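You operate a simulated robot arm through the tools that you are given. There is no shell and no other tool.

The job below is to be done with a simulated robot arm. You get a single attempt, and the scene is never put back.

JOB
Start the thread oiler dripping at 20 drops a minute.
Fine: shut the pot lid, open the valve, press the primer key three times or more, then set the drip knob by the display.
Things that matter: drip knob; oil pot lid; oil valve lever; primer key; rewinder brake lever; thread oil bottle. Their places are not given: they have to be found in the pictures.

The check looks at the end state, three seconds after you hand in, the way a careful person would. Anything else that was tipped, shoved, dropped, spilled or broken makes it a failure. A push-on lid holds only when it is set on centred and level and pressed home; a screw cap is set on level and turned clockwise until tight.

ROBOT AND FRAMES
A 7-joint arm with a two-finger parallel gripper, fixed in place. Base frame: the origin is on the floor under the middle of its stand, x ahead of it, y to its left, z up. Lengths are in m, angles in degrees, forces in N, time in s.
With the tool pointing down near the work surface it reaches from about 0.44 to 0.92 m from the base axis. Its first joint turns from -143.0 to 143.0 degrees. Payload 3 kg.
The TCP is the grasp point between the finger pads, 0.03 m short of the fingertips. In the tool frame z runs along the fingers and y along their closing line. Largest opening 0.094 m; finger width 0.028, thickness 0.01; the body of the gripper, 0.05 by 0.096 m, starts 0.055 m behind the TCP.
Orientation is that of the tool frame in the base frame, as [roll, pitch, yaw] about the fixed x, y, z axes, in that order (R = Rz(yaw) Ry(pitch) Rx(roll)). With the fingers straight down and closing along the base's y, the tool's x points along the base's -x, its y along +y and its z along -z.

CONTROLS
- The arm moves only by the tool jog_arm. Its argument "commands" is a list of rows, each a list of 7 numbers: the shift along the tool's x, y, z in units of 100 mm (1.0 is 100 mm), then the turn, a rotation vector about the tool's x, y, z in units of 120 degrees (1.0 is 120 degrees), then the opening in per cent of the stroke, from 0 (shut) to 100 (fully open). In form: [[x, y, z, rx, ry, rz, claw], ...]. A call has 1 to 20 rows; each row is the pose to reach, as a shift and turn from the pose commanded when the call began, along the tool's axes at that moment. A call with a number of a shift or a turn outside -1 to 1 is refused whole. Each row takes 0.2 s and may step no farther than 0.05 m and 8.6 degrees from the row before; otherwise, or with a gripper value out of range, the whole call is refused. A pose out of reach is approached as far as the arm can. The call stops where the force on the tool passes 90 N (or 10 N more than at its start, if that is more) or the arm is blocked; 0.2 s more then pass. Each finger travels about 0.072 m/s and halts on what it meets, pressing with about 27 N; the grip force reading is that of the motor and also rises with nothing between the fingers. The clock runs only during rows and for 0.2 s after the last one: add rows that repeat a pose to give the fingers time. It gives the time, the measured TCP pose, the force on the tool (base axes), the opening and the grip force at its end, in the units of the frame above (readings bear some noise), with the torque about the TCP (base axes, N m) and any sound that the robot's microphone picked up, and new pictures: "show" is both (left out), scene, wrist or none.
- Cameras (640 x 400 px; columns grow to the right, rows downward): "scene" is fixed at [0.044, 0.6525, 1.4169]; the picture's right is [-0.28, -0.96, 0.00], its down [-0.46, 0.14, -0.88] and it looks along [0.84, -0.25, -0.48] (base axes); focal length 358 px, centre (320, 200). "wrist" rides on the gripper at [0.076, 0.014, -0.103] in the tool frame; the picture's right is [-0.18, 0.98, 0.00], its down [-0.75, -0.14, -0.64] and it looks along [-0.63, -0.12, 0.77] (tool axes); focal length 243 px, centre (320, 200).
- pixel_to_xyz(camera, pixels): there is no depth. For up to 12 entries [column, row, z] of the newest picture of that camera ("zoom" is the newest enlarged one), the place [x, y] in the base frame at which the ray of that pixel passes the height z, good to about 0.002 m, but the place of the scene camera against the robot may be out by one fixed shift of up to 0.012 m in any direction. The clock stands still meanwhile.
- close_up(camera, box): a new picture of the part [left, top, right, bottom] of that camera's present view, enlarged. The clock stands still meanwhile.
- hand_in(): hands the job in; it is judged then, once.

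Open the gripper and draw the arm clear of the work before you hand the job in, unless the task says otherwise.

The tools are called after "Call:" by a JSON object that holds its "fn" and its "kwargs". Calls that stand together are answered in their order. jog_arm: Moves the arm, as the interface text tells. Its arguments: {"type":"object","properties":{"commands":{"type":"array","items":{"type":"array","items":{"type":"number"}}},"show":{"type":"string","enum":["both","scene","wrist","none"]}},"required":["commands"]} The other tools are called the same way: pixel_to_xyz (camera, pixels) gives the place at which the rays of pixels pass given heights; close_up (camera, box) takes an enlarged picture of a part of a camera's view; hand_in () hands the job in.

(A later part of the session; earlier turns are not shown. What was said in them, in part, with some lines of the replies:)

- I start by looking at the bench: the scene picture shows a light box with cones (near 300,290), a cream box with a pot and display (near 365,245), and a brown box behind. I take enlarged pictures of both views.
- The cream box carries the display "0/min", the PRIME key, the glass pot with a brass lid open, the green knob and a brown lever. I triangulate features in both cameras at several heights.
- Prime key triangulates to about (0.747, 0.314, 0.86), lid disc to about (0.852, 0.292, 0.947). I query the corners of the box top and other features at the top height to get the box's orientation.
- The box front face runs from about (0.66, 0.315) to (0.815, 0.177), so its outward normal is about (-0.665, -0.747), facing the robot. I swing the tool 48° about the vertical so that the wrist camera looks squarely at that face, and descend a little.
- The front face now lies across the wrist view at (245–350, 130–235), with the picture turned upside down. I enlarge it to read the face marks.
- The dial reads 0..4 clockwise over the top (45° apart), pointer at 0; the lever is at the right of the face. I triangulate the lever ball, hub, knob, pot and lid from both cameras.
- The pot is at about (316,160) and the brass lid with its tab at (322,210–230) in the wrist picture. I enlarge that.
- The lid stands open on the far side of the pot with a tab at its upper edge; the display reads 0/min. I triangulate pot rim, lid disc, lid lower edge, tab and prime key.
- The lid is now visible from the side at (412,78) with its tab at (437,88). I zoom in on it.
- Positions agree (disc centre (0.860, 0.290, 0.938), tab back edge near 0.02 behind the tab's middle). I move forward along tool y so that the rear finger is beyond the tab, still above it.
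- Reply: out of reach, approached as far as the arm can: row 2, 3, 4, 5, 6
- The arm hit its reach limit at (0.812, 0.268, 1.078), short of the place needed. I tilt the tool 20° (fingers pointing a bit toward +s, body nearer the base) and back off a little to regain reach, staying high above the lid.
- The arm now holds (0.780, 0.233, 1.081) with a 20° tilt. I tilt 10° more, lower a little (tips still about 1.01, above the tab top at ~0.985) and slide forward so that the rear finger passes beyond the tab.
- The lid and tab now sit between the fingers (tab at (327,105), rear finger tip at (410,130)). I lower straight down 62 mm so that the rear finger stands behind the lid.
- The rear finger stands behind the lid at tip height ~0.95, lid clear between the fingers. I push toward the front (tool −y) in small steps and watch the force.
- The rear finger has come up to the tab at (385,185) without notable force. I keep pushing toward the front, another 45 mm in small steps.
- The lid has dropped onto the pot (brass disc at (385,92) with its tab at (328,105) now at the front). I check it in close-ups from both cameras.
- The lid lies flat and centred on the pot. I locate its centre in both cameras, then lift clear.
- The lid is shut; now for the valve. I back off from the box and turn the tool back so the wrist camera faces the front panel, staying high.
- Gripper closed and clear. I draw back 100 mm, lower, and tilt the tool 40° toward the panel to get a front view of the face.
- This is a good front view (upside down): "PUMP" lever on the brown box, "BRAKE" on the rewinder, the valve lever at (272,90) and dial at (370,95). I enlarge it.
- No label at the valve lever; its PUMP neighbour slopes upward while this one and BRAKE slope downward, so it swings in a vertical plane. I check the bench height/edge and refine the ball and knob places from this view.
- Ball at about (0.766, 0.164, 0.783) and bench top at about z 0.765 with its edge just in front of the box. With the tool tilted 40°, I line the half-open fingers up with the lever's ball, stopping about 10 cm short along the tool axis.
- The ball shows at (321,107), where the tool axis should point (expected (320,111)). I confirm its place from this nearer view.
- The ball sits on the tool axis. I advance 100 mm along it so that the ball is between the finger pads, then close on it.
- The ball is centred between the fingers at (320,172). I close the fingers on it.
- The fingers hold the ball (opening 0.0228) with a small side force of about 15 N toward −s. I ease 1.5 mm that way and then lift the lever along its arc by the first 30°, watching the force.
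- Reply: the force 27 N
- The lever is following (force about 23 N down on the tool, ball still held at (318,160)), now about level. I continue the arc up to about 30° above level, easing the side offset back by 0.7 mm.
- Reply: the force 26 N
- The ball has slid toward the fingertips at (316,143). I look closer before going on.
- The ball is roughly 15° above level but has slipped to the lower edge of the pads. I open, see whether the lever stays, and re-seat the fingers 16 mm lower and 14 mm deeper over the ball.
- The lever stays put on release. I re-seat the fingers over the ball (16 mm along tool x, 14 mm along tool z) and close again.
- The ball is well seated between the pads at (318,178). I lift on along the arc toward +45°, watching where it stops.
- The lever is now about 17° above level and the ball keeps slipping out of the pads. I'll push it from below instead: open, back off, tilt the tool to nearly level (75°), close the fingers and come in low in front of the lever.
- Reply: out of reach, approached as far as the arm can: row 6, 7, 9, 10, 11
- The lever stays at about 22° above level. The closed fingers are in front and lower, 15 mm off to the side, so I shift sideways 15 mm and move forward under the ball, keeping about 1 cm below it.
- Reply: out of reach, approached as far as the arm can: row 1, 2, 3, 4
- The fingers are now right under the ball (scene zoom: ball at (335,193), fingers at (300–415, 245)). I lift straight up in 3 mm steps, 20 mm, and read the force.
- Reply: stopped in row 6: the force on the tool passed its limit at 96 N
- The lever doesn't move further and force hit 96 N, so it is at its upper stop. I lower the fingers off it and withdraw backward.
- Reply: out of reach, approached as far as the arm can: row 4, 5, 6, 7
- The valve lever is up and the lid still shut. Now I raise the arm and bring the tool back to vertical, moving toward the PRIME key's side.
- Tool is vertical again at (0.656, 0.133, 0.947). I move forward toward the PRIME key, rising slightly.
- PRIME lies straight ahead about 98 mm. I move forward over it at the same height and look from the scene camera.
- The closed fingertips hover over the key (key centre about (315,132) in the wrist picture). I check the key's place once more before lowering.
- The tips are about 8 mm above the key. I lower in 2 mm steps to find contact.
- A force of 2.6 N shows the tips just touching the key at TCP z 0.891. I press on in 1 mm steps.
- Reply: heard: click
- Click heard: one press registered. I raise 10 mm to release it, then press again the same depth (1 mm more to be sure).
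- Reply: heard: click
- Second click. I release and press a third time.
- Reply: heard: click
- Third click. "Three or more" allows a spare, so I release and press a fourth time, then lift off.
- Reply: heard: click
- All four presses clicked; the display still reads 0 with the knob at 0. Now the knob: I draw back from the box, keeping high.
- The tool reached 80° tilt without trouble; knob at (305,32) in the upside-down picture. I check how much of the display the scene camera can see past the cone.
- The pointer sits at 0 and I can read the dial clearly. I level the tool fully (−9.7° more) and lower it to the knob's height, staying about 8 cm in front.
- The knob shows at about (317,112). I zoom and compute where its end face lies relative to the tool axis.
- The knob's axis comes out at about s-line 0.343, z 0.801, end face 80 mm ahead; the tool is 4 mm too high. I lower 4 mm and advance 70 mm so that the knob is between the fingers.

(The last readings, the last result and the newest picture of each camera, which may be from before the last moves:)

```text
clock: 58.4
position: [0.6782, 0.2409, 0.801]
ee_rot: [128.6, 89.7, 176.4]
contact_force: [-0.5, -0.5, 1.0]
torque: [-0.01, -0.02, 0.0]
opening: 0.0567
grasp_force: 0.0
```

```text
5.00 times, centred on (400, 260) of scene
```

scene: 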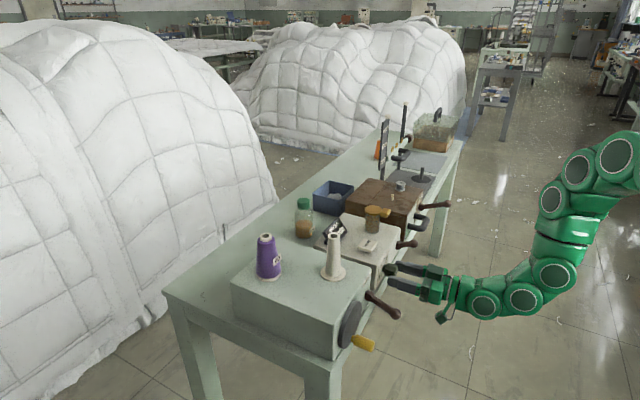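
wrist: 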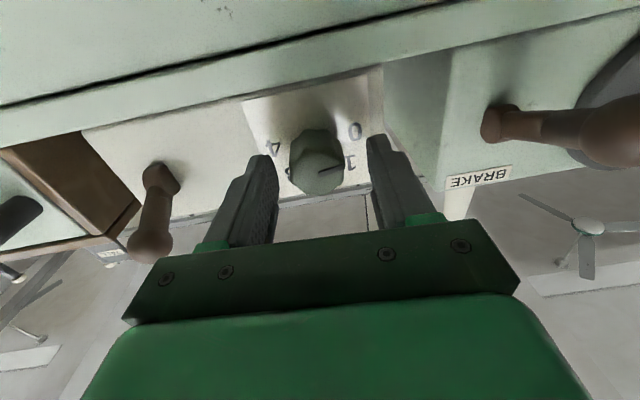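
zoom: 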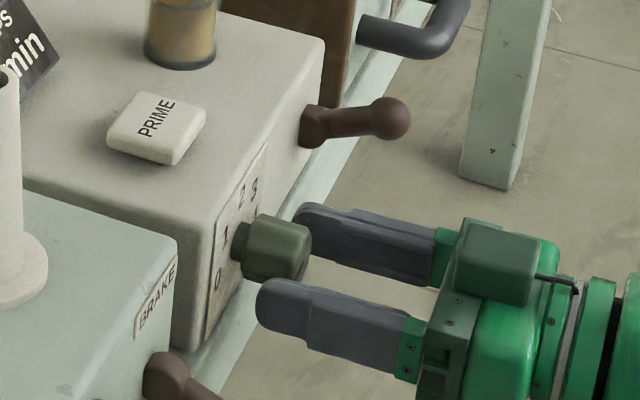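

The knob is between the fingers, about 2 mm above and 2 mm to the left of the tool axis in this view. I correct that and close on it.

Call:
{"fn": "jog_arm", "kwargs": {"commands": [[-0.02, -0.017, 0.02, 0, 0, 0, 60], [-0.02, -0.017, 0.02, 0, 0, 0, 45], [-0.02, -0.017, 0.02, 0, 0, 0, 32], [-0.02, -0.017, 0.02, 0, 0, 0, 22], [-0.02, -0.017, 0.02, 0, 0, 0, 20], [-0.02, -0.017, 0.02, 0, 0, 0, 20]], "show": "wrist"}}

Call:
{"fn": "close_up", "kwargs": {"camera": "wrist", "box": [240, 80, 420, 220]}}

```text
clock: 59.8
position: [0.6821, 0.2415, 0.8022]
ee_rot: [131.2, 89.7, 179.1]
contact_force: [11.3, -3.5, -4.4]
torque: [0.01, 0.05, -1.13]
opening: 0.0338
grasp_force: 45.2
```

wrist: 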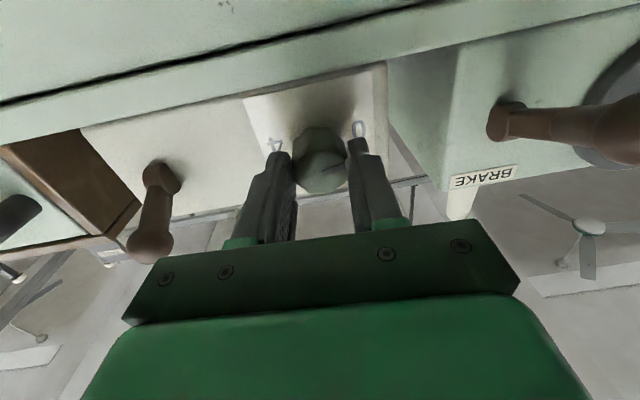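

```text
2.86 times, centred on (330, 150) of wrist
```

zoom: 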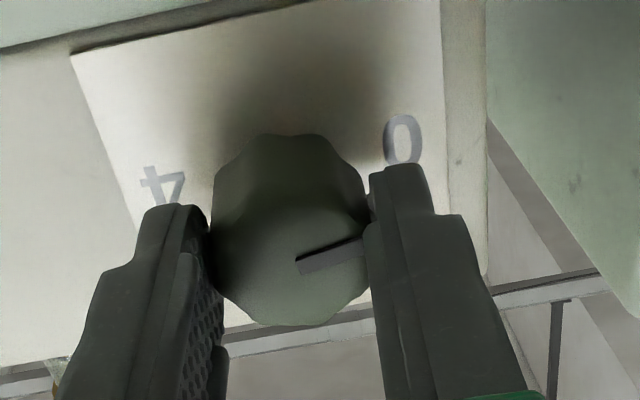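

The grip holds the knob (opening 0.0338). I turn clockwise (+tool z) by 30° in small steps and watch forces.

Call:
{"fn": "jog_arm", "kwargs": {"commands": [[0, -0.007, 0, 0, 0, 0.05, 20], [0, -0.007, 0, 0, 0, 0.1, 20], [0, -0.007, 0, 0, 0, 0.15, 20], [0, -0.007, 0, 0, 0, 0.2, 20], [0, -0.007, 0, 0, 0, 0.25, 20], [0, -0.007, 0, 0, 0, 0.25, 20]]}}

Call:
{"fn": "close_up", "kwargs": {"camera": "wrist", "box": [240, 80, 420, 220]}}

Call:
{"fn": "close_up", "kwargs": {"camera": "scene", "box": [315, 205, 365, 245]}}

```text
clock: 61.2
position: [0.683, 0.242, 0.8029]
ee_rot: [90.3, 59.7, 138.4]
contact_force: [12.9, 1.8, -10.3]
torque: [-0.25, 0.26, -1.12]
opening: 0.0339
grasp_force: 45.0
```

scene: 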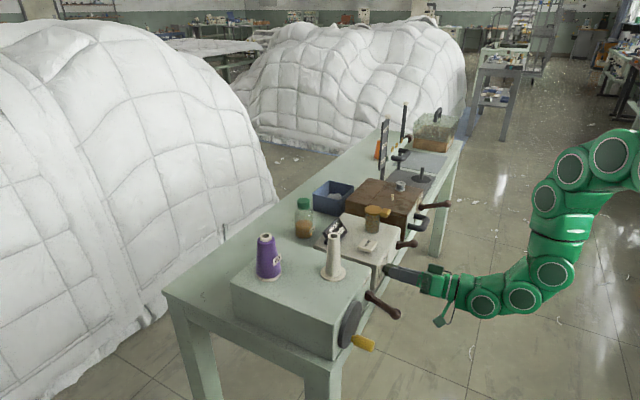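
wrist: 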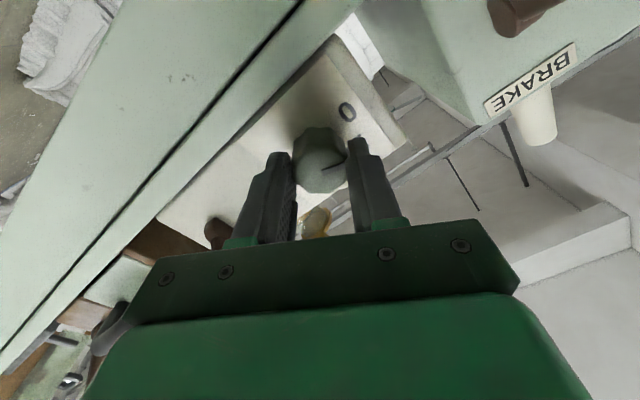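

```text
2.86 times, centred on (330, 150) of wrist
```

zoom: 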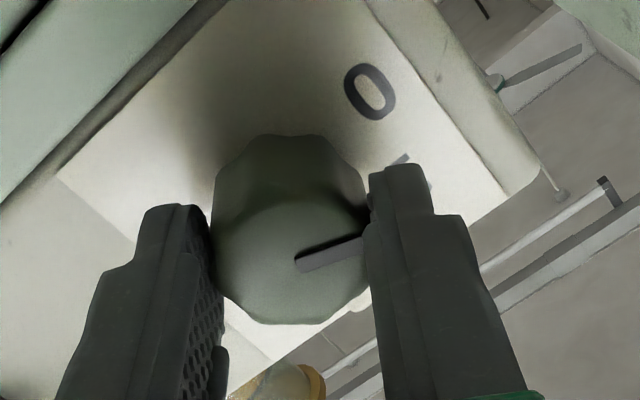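

```text
10.00 times, centred on (340, 225) of scene
```

zoom: 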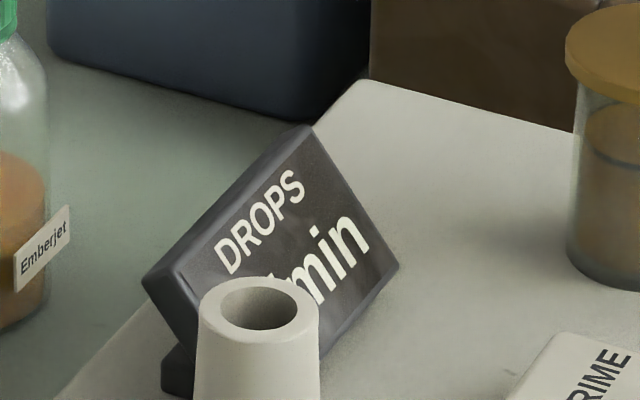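

The knob turns with the fingers (0 now 30° away from the pointer). The part of the display visible hasn't shifted; I turn 30° more and check again.

Call:
{"fn": "jog_arm", "kwargs": {"commands": [[0, 0, 0, 0, 0, 0.05, 20], [0, 0, 0, 0, 0, 0.1, 20], [0, 0, 0, 0, 0, 0.15, 20], [0, 0, 0, 0, 0, 0.2, 20], [0, 0, 0, 0, 0, 0.25, 20], [0, 0, 0, 0, 0, 0.25, 20]]}}

Call:
{"fn": "close_up", "kwargs": {"camera": "wrist", "box": [240, 80, 420, 220]}}

Call:
{"fn": "close_up", "kwargs": {"camera": "scene", "box": [315, 205, 365, 245]}}

```text
clock: 62.6
position: [0.6816, 0.2426, 0.8034]
ee_rot: [90.2, 29.7, 138.1]
contact_force: [-3.8, -7.9, 2.2]
torque: [-0.47, 0.42, -0.46]
opening: 0.0334
grasp_force: 44.9
```

scene: 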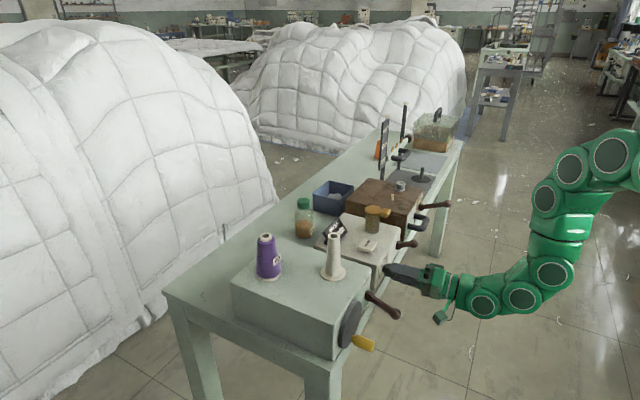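
wrist: 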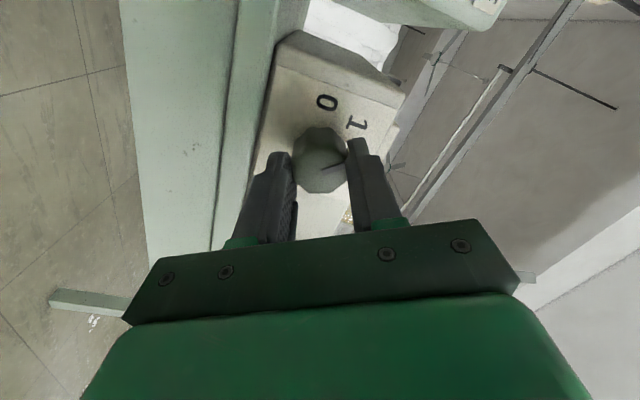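

```text
2.86 times, centred on (330, 150) of wrist
```

zoom: 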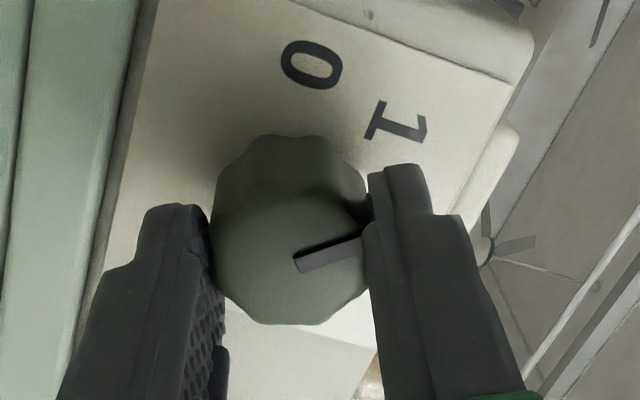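

```text
10.00 times, centred on (340, 225) of scene
```

zoom: 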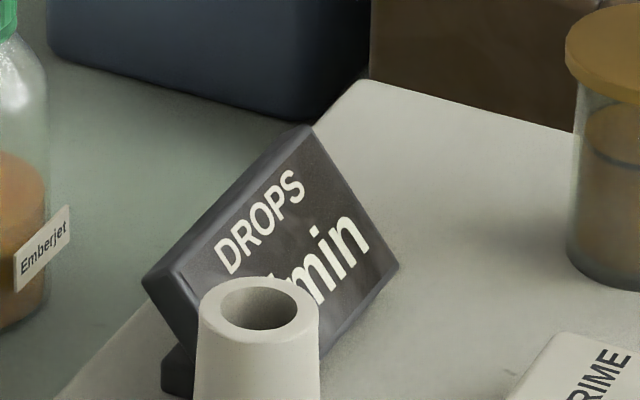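

Pointer is now about 1⅓ on the dial but the number itself is behind the cone. I release, draw back 75 mm, raise 100 mm and roll back so the wrist camera can read the display.

Call:
{"fn": "jog_arm", "kwargs": {"commands": [[0, 0, 0, 0, 0, 0, 45], [0, 0, 0, 0, 0, 0, 60], [0, 0, 0, 0, 0, 0, 60], [0, 0, -0.2, 0, 0, 0, 60], [0, 0, -0.45, 0, 0, 0, 60], [0, 0, -0.7, 0, 0, -0.07, 60], [-0.1, 0.17, -0.75, 0, 0, -0.14, 60], [-0.2, 0.35, -0.75, 0, 0, -0.21, 60], [-0.3, 0.52, -0.75, 0, 0, -0.28, 60], [-0.4, 0.69, -0.75, 0, 0, -0.35, 60], [-0.5, 0.87, -0.75, 0, 0, -0.42, 60], [-0.5, 0.87, -0.75, 0, 0, -0.49, 60], [-0.5, 0.87, -0.75, 0, 0, -0.5, 60]], "show": "wrist"}}

Call:
{"fn": "close_up", "kwargs": {"camera": "wrist", "box": [240, 0, 420, 130]}}

```text
clock: 65.4
position: [0.6311, 0.1858, 0.9044]
ee_rot: [154.0, 89.9, -158.0]
contact_force: [0.7, -0.1, 0.4]
torque: [0.01, 0.0, -0.01]
opening: 0.0563
grasp_force: 0.0
```

wrist: 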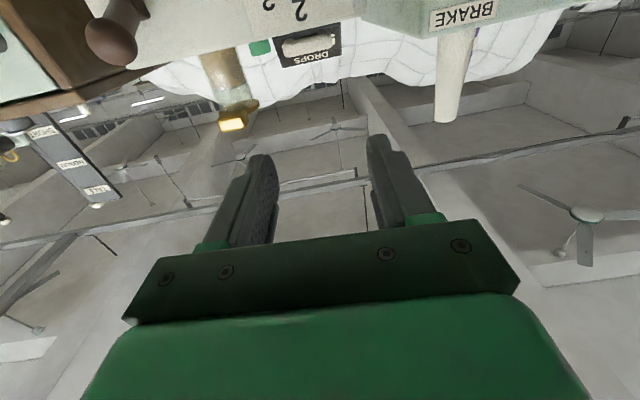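

```text
3.08 times, centred on (330, 65) of wrist
```

zoom: 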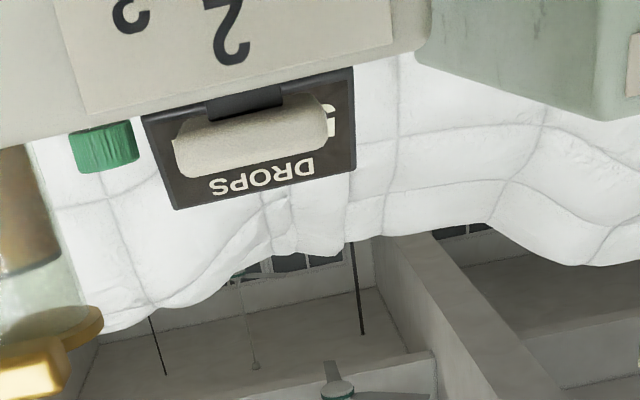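

A digit peeks out behind the PRIME key. I raise 70 mm more and tilt the camera down 25° to read it.

Call:
{"fn": "jog_arm", "kwargs": {"commands": [[-0.2, 0, 0, 0, 0.06, 0, 60], [-0.4, 0, 0, 0, 0.12, 0, 60], [-0.6, 0, 0, 0, 0.18, 0, 60], [-0.7, 0, 0, 0, 0.21, 0, 60], [-0.7, 0, 0, 0, 0.21, 0, 60]], "show": "wrist"}}

Call:
{"fn": "close_up", "kwargs": {"camera": "wrist", "box": [240, 50, 420, 180]}}

```text
clock: 66.6
position: [0.6313, 0.1875, 0.9736]
ee_rot: [179.5, 64.6, -132.5]
contact_force: [0.0, -0.5, -0.1]
torque: [0.0, 0.01, 0.02]
opening: 0.0561
grasp_force: 0.0
```

wrist: 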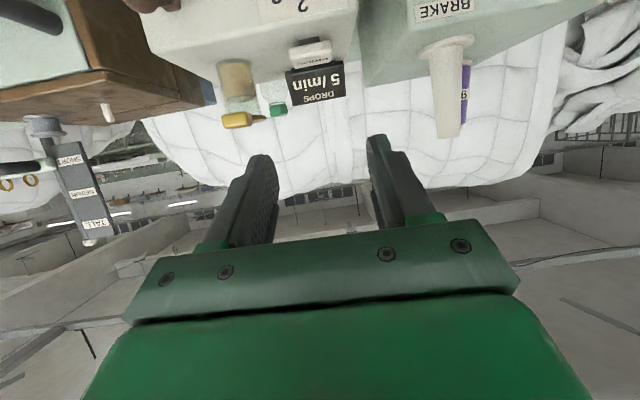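

```text
3.08 times, centred on (330, 115) of wrist
```

zoom: 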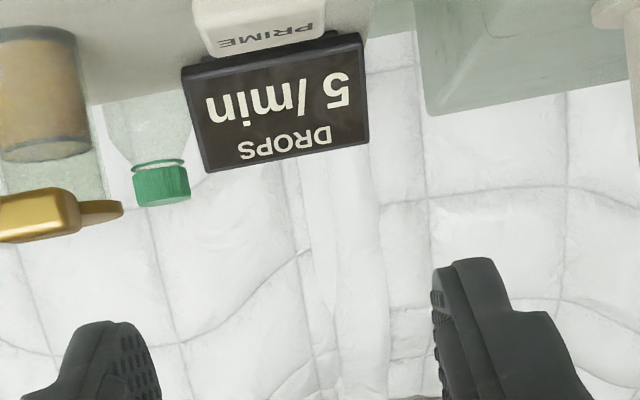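

The display reads 5/min with the knob at about 60° — so the oiler is running. I wait a moment in place to see whether the reading is steady.

Call:
{"fn": "jog_arm", "kwargs": {"commands": [[0, 0, 0, 0, 0, 0, 60], [0, 0, 0, 0, 0, 0, 60], [0, 0, 0, 0, 0, 0, 60], [0, 0, 0, 0, 0, 0, 60], [0, 0, 0, 0, 0, 0, 60], [0, 0, 0, 0, 0, 0, 60], [0, 0, 0, 0, 0, 0, 60], [0, 0, 0, 0, 0, 0, 60], [0, 0, 0, 0, 0, 0, 60], [0, 0, 0, 0, 0, 0, 60]], "show": "none"}}

Call:
{"fn": "close_up", "kwargs": {"camera": "wrist", "box": [240, 0, 420, 130]}}

Call:
{"fn": "close_up", "kwargs": {"camera": "scene", "box": [315, 205, 365, 245]}}

```text
clock: 68.8
position: [0.6316, 0.1873, 0.9737]
ee_rot: [179.5, 64.6, -132.4]
contact_force: [-0.3, 0.3, -0.2]
torque: [-0.03, -0.03, 0.02]
opening: 0.0563
grasp_force: 0.0
```

```text
3.08 times, centred on (330, 65) of wrist
```

zoom: 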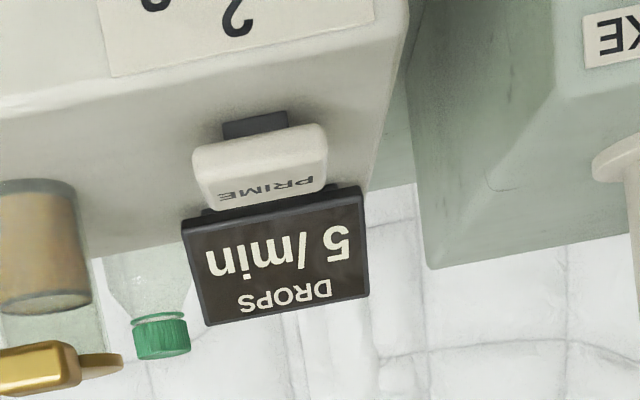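

```text
10.00 times, centred on (340, 225) of scene
```

zoom: 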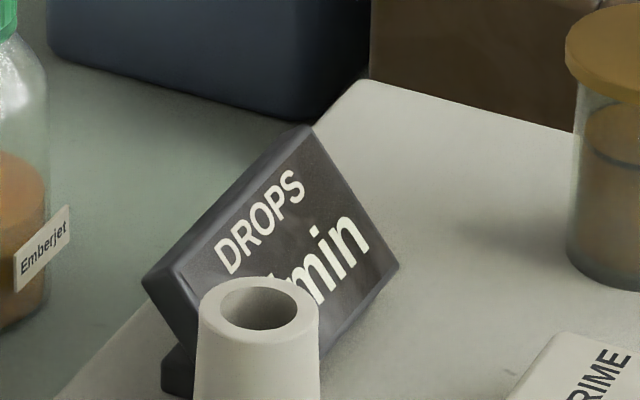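

Steady at 5/min. I go back to the knob: first level the tool again and lower.

Call:
{"fn": "jog_arm", "kwargs": {"commands": [[0.16, 0, 0.075, 0, -0.053, 0, 60], [0.32, 0, 0.15, 0, -0.106, 0, 60], [0.48, 0, 0.225, 0, -0.159, 0, 60], [0.633, 0, 0.298, 0, -0.2105, 0, 60], [0.633, 0, 0.298, 0, -0.2105, 0, 60]], "show": "none"}}

```text
clock: 70.0
position: [0.6315, 0.1872, 0.9038]
ee_rot: [87.8, 89.8, 135.7]
contact_force: [0.6, -0.2, 0.1]
torque: [0.02, -0.01, 0.0]
opening: 0.0567
grasp_force: 0.0
```

Level again. I lower 100 mm to the knob's height and check the view before advancing.

Call:
{"fn": "jog_arm", "kwargs": {"commands": [[0.3, 0, 0, 0, 0, 0, 60], [0.6, -0.01, 0, 0, 0, 0, 60], [0.9, -0.012, 0, 0, 0, 0, 60], [1.0, -0.012, 0, 0, 0, 0, 60], [1.0, -0.012, 0.1, 0, 0, 0, 60], [1.0, -0.012, 0.1, 0, 0, 0, 60]], "show": "wrist"}}

Call:
{"fn": "close_up", "kwargs": {"camera": "wrist", "box": [260, 60, 380, 160]}}

```text
clock: 71.4
position: [0.6394, 0.1924, 0.8039]
ee_rot: [117.1, 89.8, 165.2]
contact_force: [-0.1, -0.3, -0.5]
torque: [0.02, 0.03, -0.01]
opening: 0.0565
grasp_force: 0.1
```

wrist: 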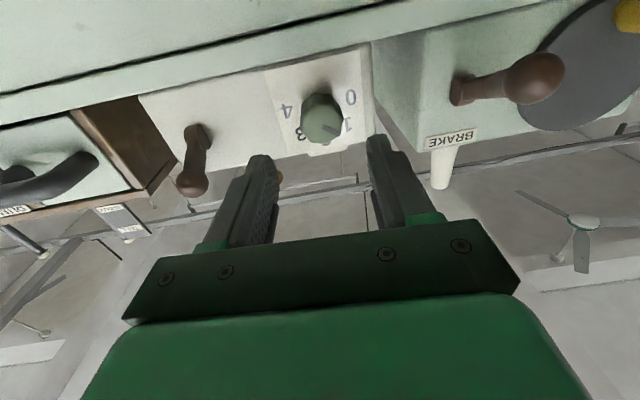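

```text
4.00 times, centred on (320, 110) of wrist
```

zoom: 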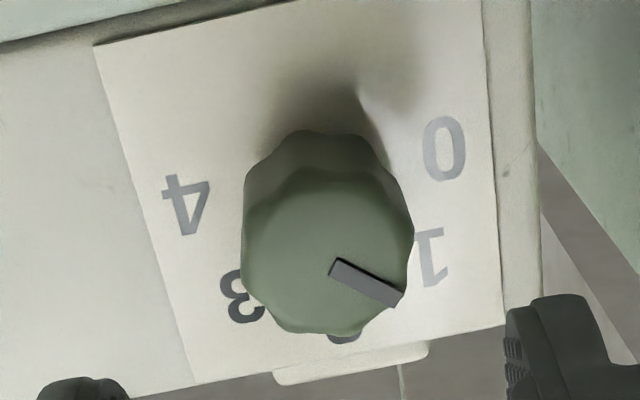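

The pointer now stands a bit past 1. I advance 66 mm back onto the knob and close on it.

Call:
{"fn": "jog_arm", "kwargs": {"commands": [[0.01, 0.012, 0.2, 0, 0, 0, 60], [0.01, 0.012, 0.4, 0, 0, 0, 60], [0.01, 0.012, 0.56, 0, 0, 0, 60], [0.01, 0.012, 0.66, 0, 0, 0, 60], [0.01, 0.012, 0.66, 0, 0, 0, 60], [0.01, 0.012, 0.66, 0, 0, 0, 45], [0.01, 0.012, 0.66, 0, 0, 0, 32], [0.01, 0.012, 0.66, 0, 0, 0, 22], [0.01, 0.012, 0.66, 0, 0, 0, 20], [0.01, 0.012, 0.66, 0, 0, 0, 20]], "show": "wrist"}}

Call:
{"fn": "close_up", "kwargs": {"camera": "wrist", "box": [240, 80, 420, 220]}}

```text
clock: 73.6
position: [0.6824, 0.242, 0.8026]
ee_rot: [118.0, 89.8, 166.0]
contact_force: [5.6, 4.4, -3.3]
torque: [-0.07, 0.06, -0.88]
opening: 0.034
grasp_force: 44.8
```

wrist: 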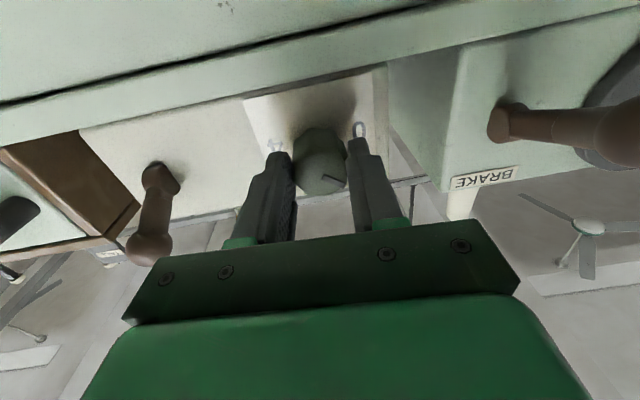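

```text
2.86 times, centred on (330, 150) of wrist
```

zoom: 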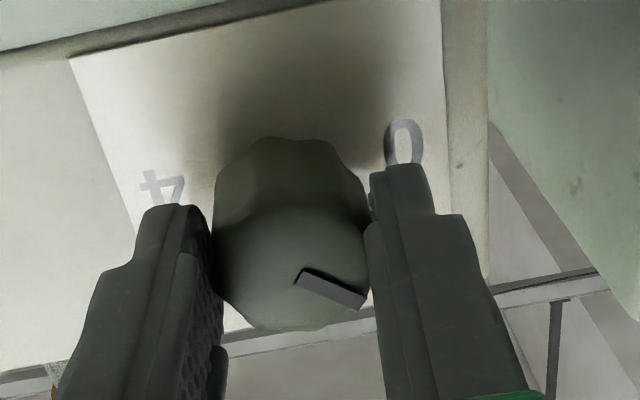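

The knob is held again (opening 0.034). I turn it clockwise by another 30° and look at the visible part of the display.

Call:
{"fn": "jog_arm", "kwargs": {"commands": [[0, 0, 0, 0, 0, 0.05, 20], [0, 0, 0, 0, 0, 0.1, 20], [0, 0, 0, 0, 0, 0.15, 20], [0, 0, 0, 0, 0, 0.2, 20], [0, 0, 0, 0, 0, 0.25, 20], [0, 0, 0, 0, 0, 0.25, 20]], "show": "wrist"}}

Call:
{"fn": "close_up", "kwargs": {"camera": "wrist", "box": [240, 80, 420, 220]}}

Call:
{"fn": "close_up", "kwargs": {"camera": "scene", "box": [315, 205, 365, 245]}}

```text
clock: 75.0
position: [0.6819, 0.243, 0.8023]
ee_rot: [90.1, 59.6, 138.2]
contact_force: [17.8, 9.0, -2.5]
torque: [-0.39, 0.41, -0.53]
opening: 0.0339
grasp_force: 44.9
```

wrist: 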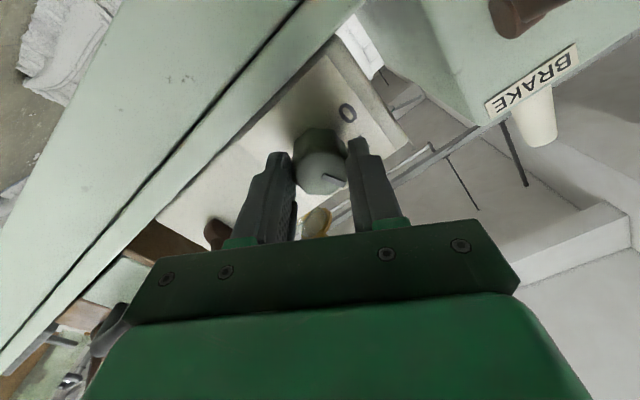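

```text
2.86 times, centred on (330, 150) of wrist
```

zoom: 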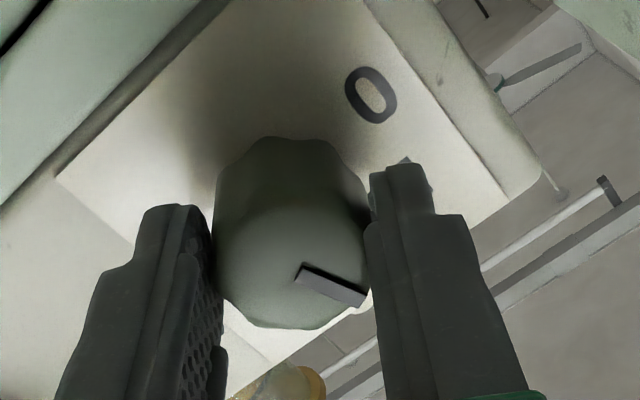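

```text
10.00 times, centred on (340, 225) of scene
```

zoom: 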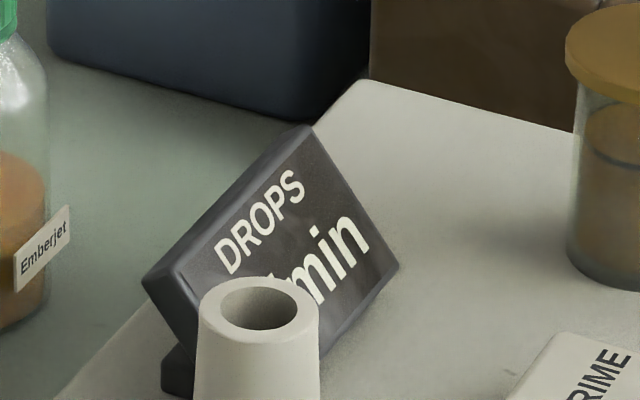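

No visible shift yet. I turn 20° more and check again.

Call:
{"fn": "jog_arm", "kwargs": {"commands": [[0, 0, 0, 0, 0, 0.05, 20], [0, 0, 0, 0, 0, 0.1, 20], [0, 0, 0, 0, 0, 0.1667, 20], [0, 0, 0, 0, 0, 0.1667, 20]], "show": "none"}}

Call:
{"fn": "close_up", "kwargs": {"camera": "scene", "box": [315, 205, 365, 245]}}

Call:
{"fn": "close_up", "kwargs": {"camera": "wrist", "box": [240, 80, 420, 220]}}

```text
clock: 76.0
position: [0.6817, 0.242, 0.8023]
ee_rot: [90.2, 39.7, 138.1]
contact_force: [-2.7, -7.7, 11.8]
torque: [0.04, 0.04, -0.94]
opening: 0.0335
grasp_force: 45.3
```

```text
10.00 times, centred on (340, 225) of scene
```

zoom: 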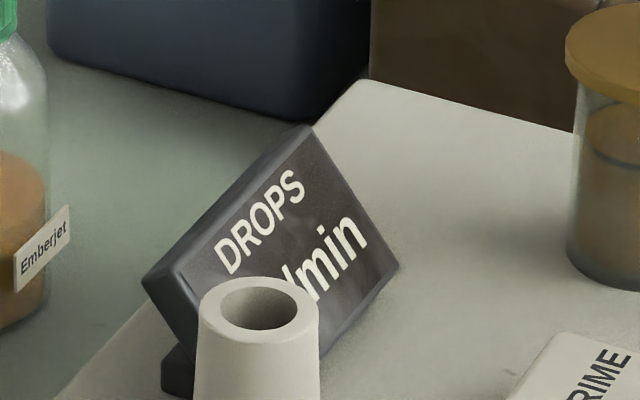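

```text
2.86 times, centred on (330, 150) of wrist
```

zoom: 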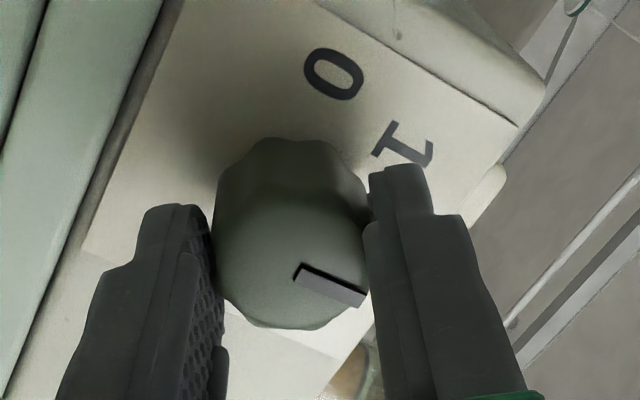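

The visible text shifted ("/min" now with the slash showing), so the reading has become two-digit. I turn 25° more, then release and read it.

Call:
{"fn": "jog_arm", "kwargs": {"commands": [[0, 0, 0, 0, 0, 0.05, 20], [0, 0, 0, 0, 0, 0.1, 20], [0, 0, 0, 0, 0, 0.15, 20], [0, 0, 0, 0, 0, 0.208, 20], [0, 0, 0, 0, 0, 0.208, 20]], "show": "none"}}

Call:
{"fn": "close_up", "kwargs": {"camera": "scene", "box": [315, 205, 365, 245]}}

Call:
{"fn": "close_up", "kwargs": {"camera": "wrist", "box": [240, 80, 420, 220]}}

```text
clock: 77.2
position: [0.6821, 0.2431, 0.8023]
ee_rot: [90.2, 14.8, 138.2]
contact_force: [-12.8, -10.4, 23.7]
torque: [-0.16, 0.18, 0.13]
opening: 0.0334
grasp_force: 45.1
```

```text
10.00 times, centred on (340, 225) of scene
```

zoom: 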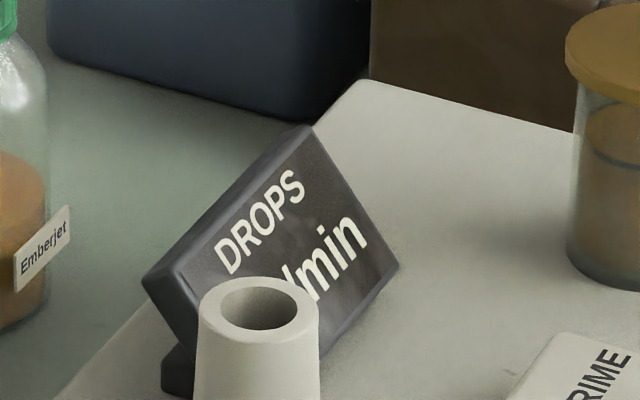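

```text
2.86 times, centred on (330, 150) of wrist
```

zoom: 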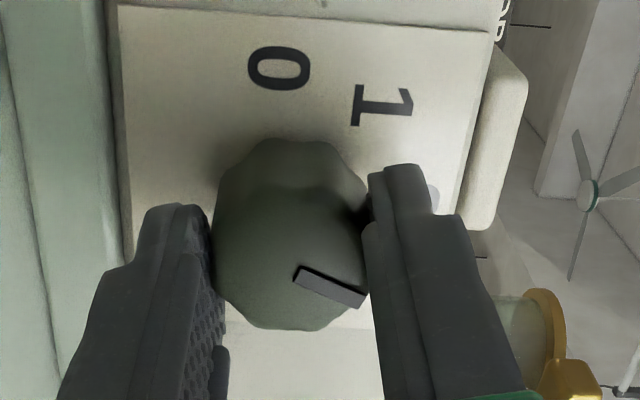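

I release, draw back, raise and roll back to read the display.

Call:
{"fn": "jog_arm", "kwargs": {"commands": [[0, 0, 0, 0, 0, 0, 45], [0, 0, 0, 0, 0, 0, 60], [0, 0, 0, 0, 0, 0, 60], [0, 0, -0.2, 0, 0, 0, 60], [0, 0, -0.45, 0, 0, 0, 60], [0, 0, -0.7, 0, 0, -0.0694, 60], [-0.03, 0.12, -0.75, 0, 0, -0.139, 60], [-0.065, 0.25, -0.75, 0, 0, -0.208, 60], [-0.1, 0.37, -0.75, 0, 0, -0.278, 60], [-0.13, 0.5, -0.75, 0, 0, -0.347, 60], [-0.17, 0.63, -0.75, 0, 0, -0.417, 60], [-0.2, 0.75, -0.75, 0, 0, -0.486, 60], [-0.23, 0.87, -0.75, 0, 0, -0.556, 60], [-0.259, 0.966, -0.75, 0, 0, -0.625, 60], [-0.259, 0.966, -0.75, 0, 0, -0.625, 60]], "show": "none"}}

Call:
{"fn": "jog_arm", "kwargs": {"commands": [[-0.2, 0, 0, 0, 0.06, 0, 60], [-0.4, 0, 0, 0, 0.12, 0, 60], [-0.6, 0, 0, 0, 0.18, 0, 60], [-0.7, 0, 0, 0, 0.21, 0, 60], [-0.7, 0, 0, 0, 0.21, 0, 60]], "show": "wrist"}}

Call:
{"fn": "close_up", "kwargs": {"camera": "wrist", "box": [240, 0, 420, 130]}}

```text
clock: 80.4
position: [0.6319, 0.1867, 0.9041]
ee_rot: [134.3, 89.9, -177.8]
contact_force: [-0.8, -0.2, -0.2]
torque: [-0.01, 0.03, 0.01]
opening: 0.0564
grasp_force: 0.0
```

```text
clock: 81.6
position: [0.6327, 0.1872, 0.9723]
ee_rot: [179.7, 64.7, -132.4]
contact_force: [0.6, 0.3, 1.0]
torque: [-0.01, 0.03, -0.01]
opening: 0.0566
grasp_force: 0.1
```

wrist: 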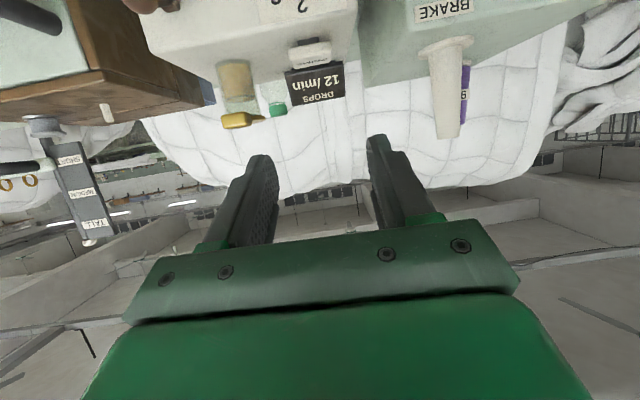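

```text
3.08 times, centred on (330, 65) of wrist
```

zoom: 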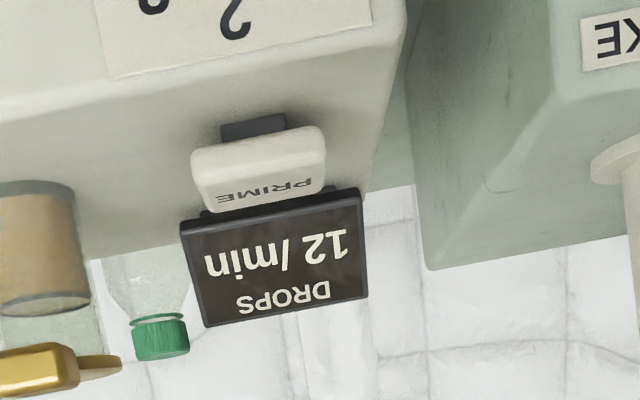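

The display reads 12/min after about 135° of turn (about 0.093 per degree), so roughly 86° more is needed for 20. I go back down to the knob.

Call:
{"fn": "jog_arm", "kwargs": {"commands": [[0.16, 0, 0.075, 0, -0.053, 0, 60], [0.32, 0, 0.15, 0, -0.106, 0, 60], [0.48, 0, 0.225, 0, -0.159, 0, 60], [0.633, 0, 0.298, 0, -0.2105, 0, 60], [0.633, 0, 0.298, 0, -0.2105, 0, 60]], "show": "none"}}

Call:
{"fn": "jog_arm", "kwargs": {"commands": [[0.3, 0, 0, 0, 0, 0, 60], [0.6, -0.01, 0, 0, 0, 0, 60], [0.9, -0.012, 0, 0, 0, 0, 60], [0.995, -0.012, 0, 0, 0, 0, 60], [0.995, -0.012, 0.1, 0, 0, 0, 60], [0.995, -0.012, 0.1, 0, 0, 0, 60]], "show": "wrist"}}

Call:
{"fn": "close_up", "kwargs": {"camera": "wrist", "box": [260, 60, 380, 160]}}

```text
clock: 82.8
position: [0.6325, 0.1871, 0.9031]
ee_rot: [62.4, 89.9, 110.3]
contact_force: [0.5, -0.7, 0.3]
torque: [0.03, -0.03, -0.02]
opening: 0.0565
grasp_force: 0.1
```

```text
clock: 84.2
position: [0.64, 0.1921, 0.8031]
ee_rot: [104.7, 89.9, 152.6]
contact_force: [-1.0, 0.2, 0.6]
torque: [0.01, -0.02, -0.01]
opening: 0.0564
grasp_force: 0.0
```

wrist: 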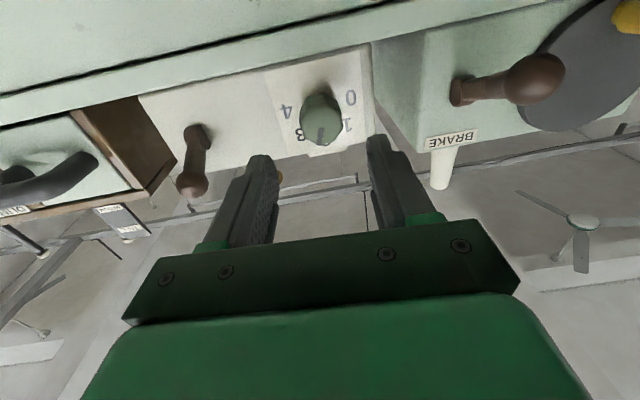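

```text
4.00 times, centred on (320, 110) of wrist
```

zoom: 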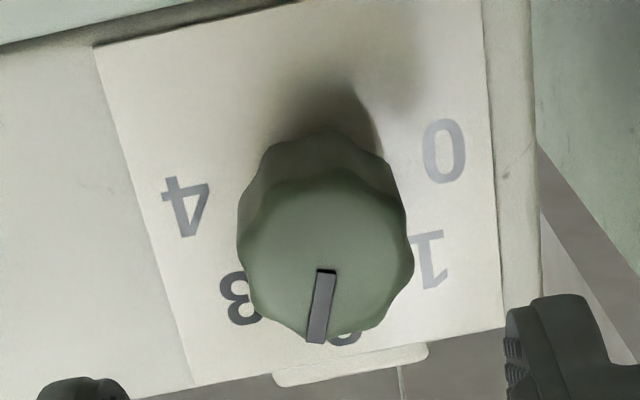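

The pointer now stands a little past 2 (about 2.4), matching 12/min at 5 per dial unit — so 20 should be near 4, about 75° more. I advance and grip again.

Call:
{"fn": "jog_arm", "kwargs": {"commands": [[-0.005, 0.018, 0.2, 0, 0, 0, 60], [-0.005, 0.018, 0.4, 0, 0, 0, 60], [-0.005, 0.018, 0.56, 0, 0, 0, 60], [-0.005, 0.018, 0.67, 0, 0, 0, 60], [-0.005, 0.018, 0.67, 0, 0, 0, 60], [-0.005, 0.018, 0.67, 0, 0, 0, 45], [-0.005, 0.018, 0.67, 0, 0, 0, 32], [-0.005, 0.018, 0.67, 0, 0, 0, 22], [-0.005, 0.018, 0.67, 0, 0, 0, 15], [-0.005, 0.018, 0.67, 0, 0, 0, 15]], "show": "none"}}

Call:
{"fn": "close_up", "kwargs": {"camera": "wrist", "box": [240, 80, 420, 220]}}

```text
clock: 86.4
position: [0.684, 0.244, 0.8033]
ee_rot: [98.3, 89.9, 146.2]
contact_force: [16.1, 0.5, -0.9]
torque: [-0.07, 0.12, -1.17]
opening: 0.0344
grasp_force: 45.2
```

```text
2.86 times, centred on (330, 150) of wrist
```

zoom: 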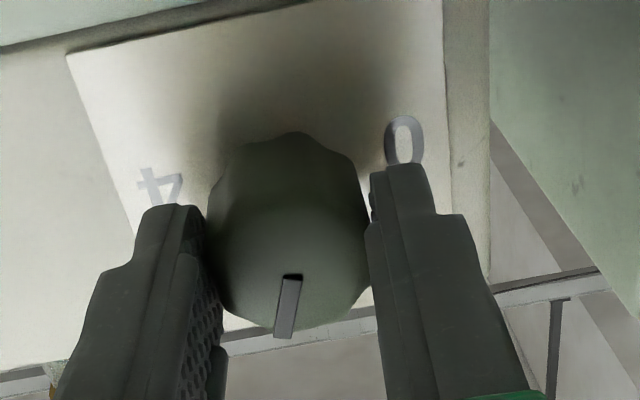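

Gripped with a modest side load. I turn clockwise 80° in 8° steps, shifting 0.5 mm toward the side load.

Call:
{"fn": "jog_arm", "kwargs": {"commands": [[0, -0.005, 0, 0, 0, 0.0667, 15], [0, -0.005, 0, 0, 0, 0.1333, 15], [0, -0.005, 0, 0, 0, 0.2, 15], [0, -0.005, 0, 0, 0, 0.2667, 15], [0, -0.005, 0, 0, 0, 0.3333, 15], [0, -0.005, 0, 0, 0, 0.4, 15], [0, -0.005, 0, 0, 0, 0.4667, 15], [0, -0.005, 0, 0, 0, 0.5333, 15], [0, -0.005, 0, 0, 0, 0.6, 15], [0, -0.005, 0, 0, 0, 0.6667, 15], [0, -0.005, 0, 0, 0, 0.6667, 15]], "show": "none"}}

Call:
{"fn": "close_up", "kwargs": {"camera": "wrist", "box": [240, 80, 420, 220]}}

Call:
{"fn": "close_up", "kwargs": {"camera": "scene", "box": [315, 205, 365, 245]}}

```text
clock: 88.8
position: [0.6842, 0.2447, 0.8029]
ee_rot: [90.1, 9.6, 138.1]
contact_force: [18.6, -13.1, -8.1]
torque: [-0.69, 0.56, -0.75]
opening: 0.0339
grasp_force: 45.3
```

```text
2.86 times, centred on (330, 150) of wrist
```

zoom: 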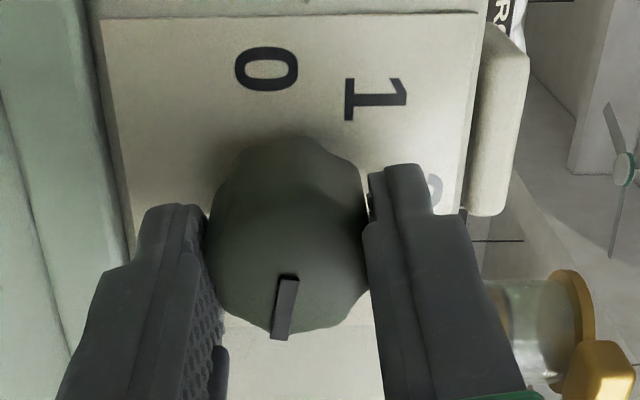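

```text
10.00 times, centred on (340, 225) of scene
```

zoom: 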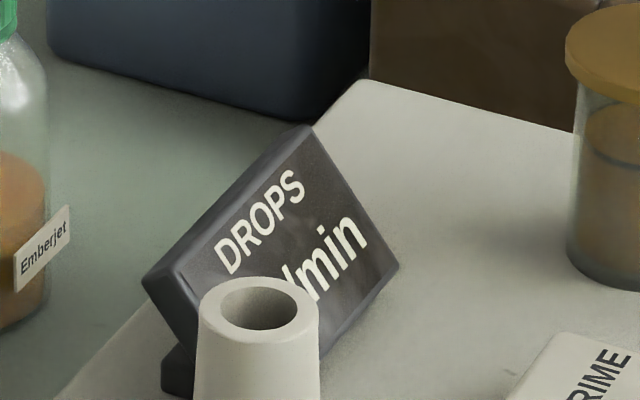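

The pointer stayed put relative to the fingers, so the knob followed nearly 80°. I release, draw back, raise and read.

Call:
{"fn": "jog_arm", "kwargs": {"commands": [[0, 0, 0, 0, 0, 0, 45], [0, 0, 0, 0, 0, 0, 60], [0, 0, 0, 0, 0, 0, 60], [0, 0, -0.2, 0, 0, 0, 60], [0, 0, -0.45, 0, 0, 0, 60], [0, 0, -0.7, 0, 0, -0.0694, 60], [-0.02, 0.12, -0.75, 0, 0, -0.139, 60], [-0.04, 0.25, -0.75, 0, 0, -0.208, 60], [-0.07, 0.37, -0.75, 0, 0, -0.278, 60], [-0.09, 0.5, -0.75, 0, 0, -0.347, 60], [-0.11, 0.63, -0.75, 0, 0, -0.417, 60], [-0.13, 0.75, -0.75, 0, 0, -0.486, 60], [-0.15, 0.87, -0.75, 0, 0, -0.556, 60], [-0.174, 0.985, -0.75, 0, 0, -0.625, 60], [-0.174, 0.985, -0.75, 0, 0, -0.6667, 60]], "show": "none"}}

Call:
{"fn": "jog_arm", "kwargs": {"commands": [[-0.2, 0, 0, 0, 0.06, 0, 60], [-0.4, 0, 0, 0, 0.12, 0, 60], [-0.6, 0, 0, 0, 0.18, 0, 60], [-0.7, 0, 0, 0, 0.21, 0, 60], [-0.7, 0, 0, 0, 0.21, 0, 60]], "show": "wrist"}}

Call:
{"fn": "close_up", "kwargs": {"camera": "wrist", "box": [240, 0, 420, 130]}}

```text
clock: 92.0
position: [0.6325, 0.1886, 0.9049]
ee_rot: [93.5, 90.0, 141.4]
contact_force: [0.3, 0.5, -0.6]
torque: [0.02, 0.0, -0.02]
opening: 0.0561
grasp_force: 0.1
```

```text
clock: 93.2
position: [0.6344, 0.187, 0.9737]
ee_rot: [179.6, 64.7, -132.4]
contact_force: [0.7, 0.5, -0.7]
torque: [0.01, 0.0, 0.02]
opening: 0.0566
grasp_force: 0.1
```

wrist: 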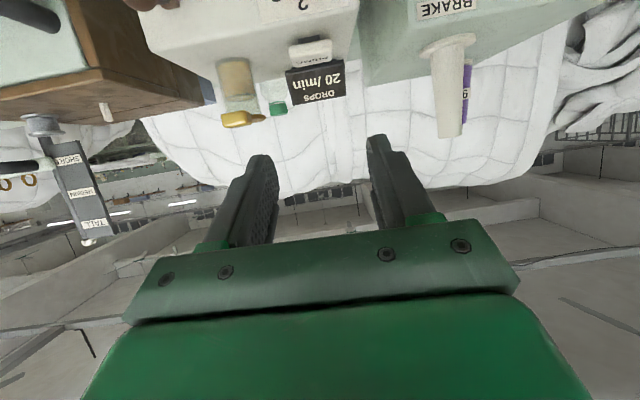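

```text
3.08 times, centred on (330, 65) of wrist
```

zoom: 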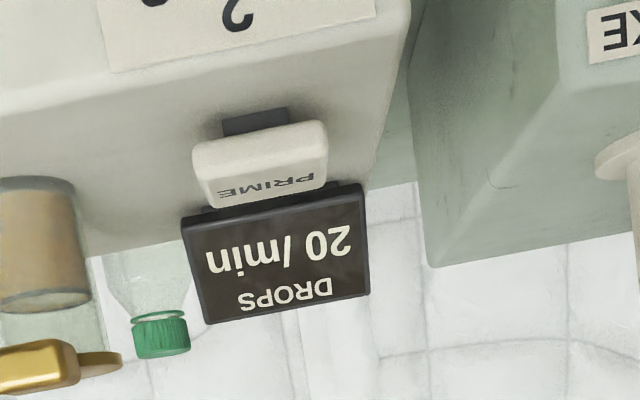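

The display reads 20/min. I now raise and draw the arm clear of the work and check everything again.

Call:
{"fn": "jog_arm", "kwargs": {"commands": [[-0.1, 0, -0.15, 0, 0.06, 0, 80], [-0.25, 0, -0.3, 0, 0.12, 0, 100], [-0.4, 0, -0.45, 0, 0.18, 0, 100], [-0.55, 0, -0.6, 0, 0.24, 0, 100], [-0.7, 0, -0.75, 0, 0.3, 0, 100], [-0.8, 0, -0.85, 0, 0.36, 0, 100], [-0.9, 0, -0.9, 0, 0.42, 0, 100], [-0.9, 0, -0.9, 0, 0.48, 0, 100], [-0.9, 0, -0.9, 0, 0.5375, 0, 100], [-0.9, 0, -0.9, 0, 0.5375, 0, 100]]}}

Call:
{"fn": "close_up", "kwargs": {"camera": "scene", "box": [260, 160, 460, 300]}}

Call:
{"fn": "close_up", "kwargs": {"camera": "wrist", "box": [220, 90, 420, 230]}}

```text
clock: 95.4
position: [0.6054, 0.156, 1.0924]
ee_rot: [179.9, 0.3, -132.0]
contact_force: [0.3, 0.1, -0.4]
torque: [-0.02, 0.0, 0.02]
opening: 0.0941
grasp_force: 0.1
```

scene: 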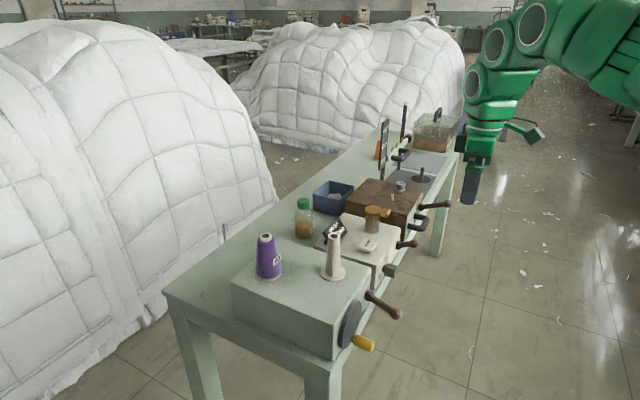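
wrist: 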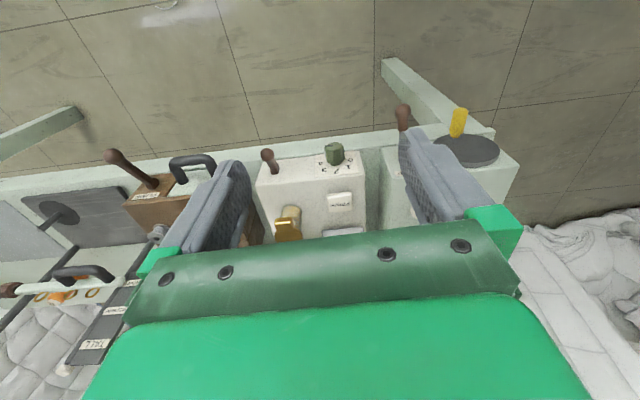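

```text
2.86 times, centred on (360, 230) of scene
```

zoom: 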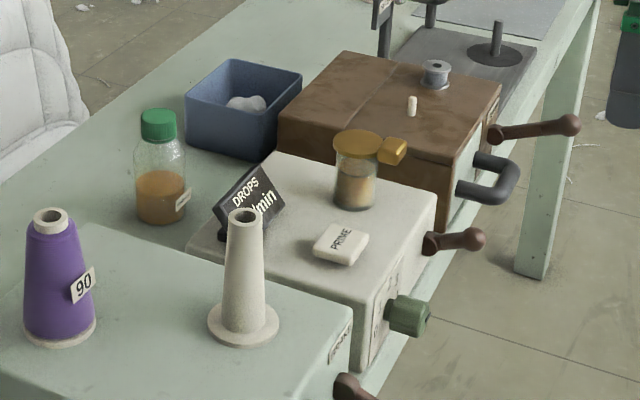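

```text
2.86 times, centred on (320, 160) of wrist
```

zoom: 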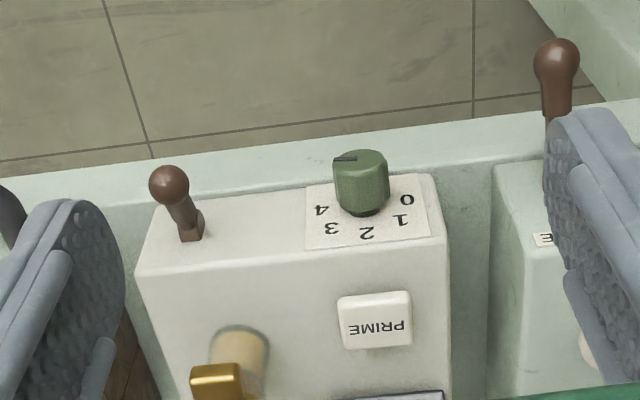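

All is in place: lid shut, valve lever up, pointer near 4, nothing else moved. I shift forward a little, still well above everything, to read the display once more after the wait.

Call:
{"fn": "jog_arm", "kwargs": {"commands": [[-0.3, 0, -0.1, 0, 0, 0, 100], [-0.6, 0, -0.2, 0, 0, 0, 100], [-0.8, 0, -0.2, 0, 0, 0, 100], [-0.8, 0, -0.2, 0, 0, 0, 100]], "show": "none"}}

Call:
{"fn": "close_up", "kwargs": {"camera": "wrist", "box": [240, 100, 420, 230]}}

```text
clock: 96.4
position: [0.6589, 0.2145, 1.1133]
ee_rot: [179.8, 0.2, -132.1]
contact_force: [-0.7, -1.3, -0.4]
torque: [0.01, 0.02, -0.01]
opening: 0.094
grasp_force: 0.1
```

```text
3.08 times, centred on (330, 165) of wrist
```

zoom: 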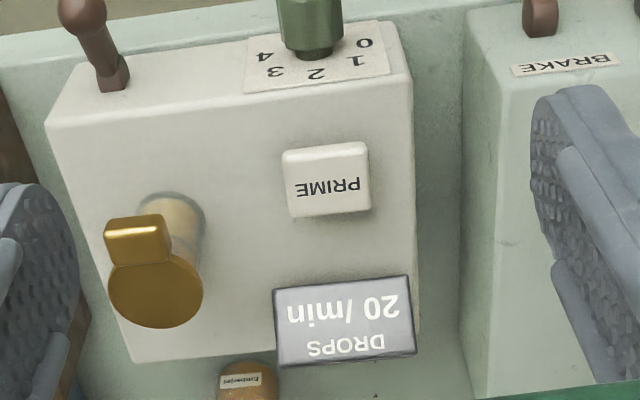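

The display still reads 20/min, with the lid shut and the lever up. I draw the arm back clear, gripper open.

Call:
{"fn": "jog_arm", "kwargs": {"commands": [[0.3, 0, -0.1, 0, 0, 0, 100], [0.6, 0, -0.2, 0, 0, 0, 100], [0.9, 0, -0.3, 0, 0, 0, 100], [1.0, 0, -0.4, 0, 0, 0, 100], [1.0, 0, -0.4, 0, 0, 0, 100]], "show": "scene"}}

```text
clock: 97.6
position: [0.5918, 0.1396, 1.153]
ee_rot: [179.9, 0.3, -132.0]
contact_force: [-0.2, 0.4, 0.4]
torque: [-0.02, 0.03, -0.02]
opening: 0.094
grasp_force: 0.1
```

scene: 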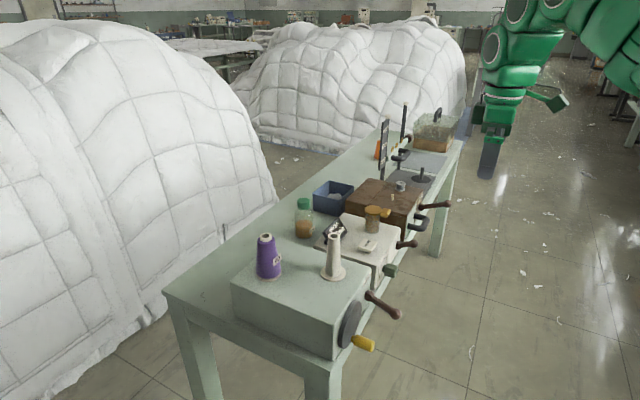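

The arm is clear, the gripper is open, and the oiler shows 20/min with nothing else disturbed in the scene picture. I hand in the job.

Call:
{"fn": "hand_in", "kwargs": {}}

```text
The job is handed in.
```

The thread oiler is dripping at 20 drops a minute. The display read 20/min right after I set the knob and still read 20/min when I checked again about three seconds later. I have handed the job in, but no verdict came back.

- **Pot lid:** it is shut and lies level on the pot. I pushed it over and it dropped into place. I did not press it down further.
- **Oil valve lever:** it is up at its stop. There was no label, so I took up as open, and the drip rate then responded to the knob. While finding the stop I pressed against it hard enough to trip the 90 N force limit (96 N). The lever showed no damage afterwards.
- **Primer key:** I pressed it four times, with a click heard each time.
- **Drip knob:** it is set near 4 on its dial.

The rewinder brake lever and the thread oil bottle were not touched. I saw nothing else out of place in the last pictures. The arm is drawn back with the gripper open.
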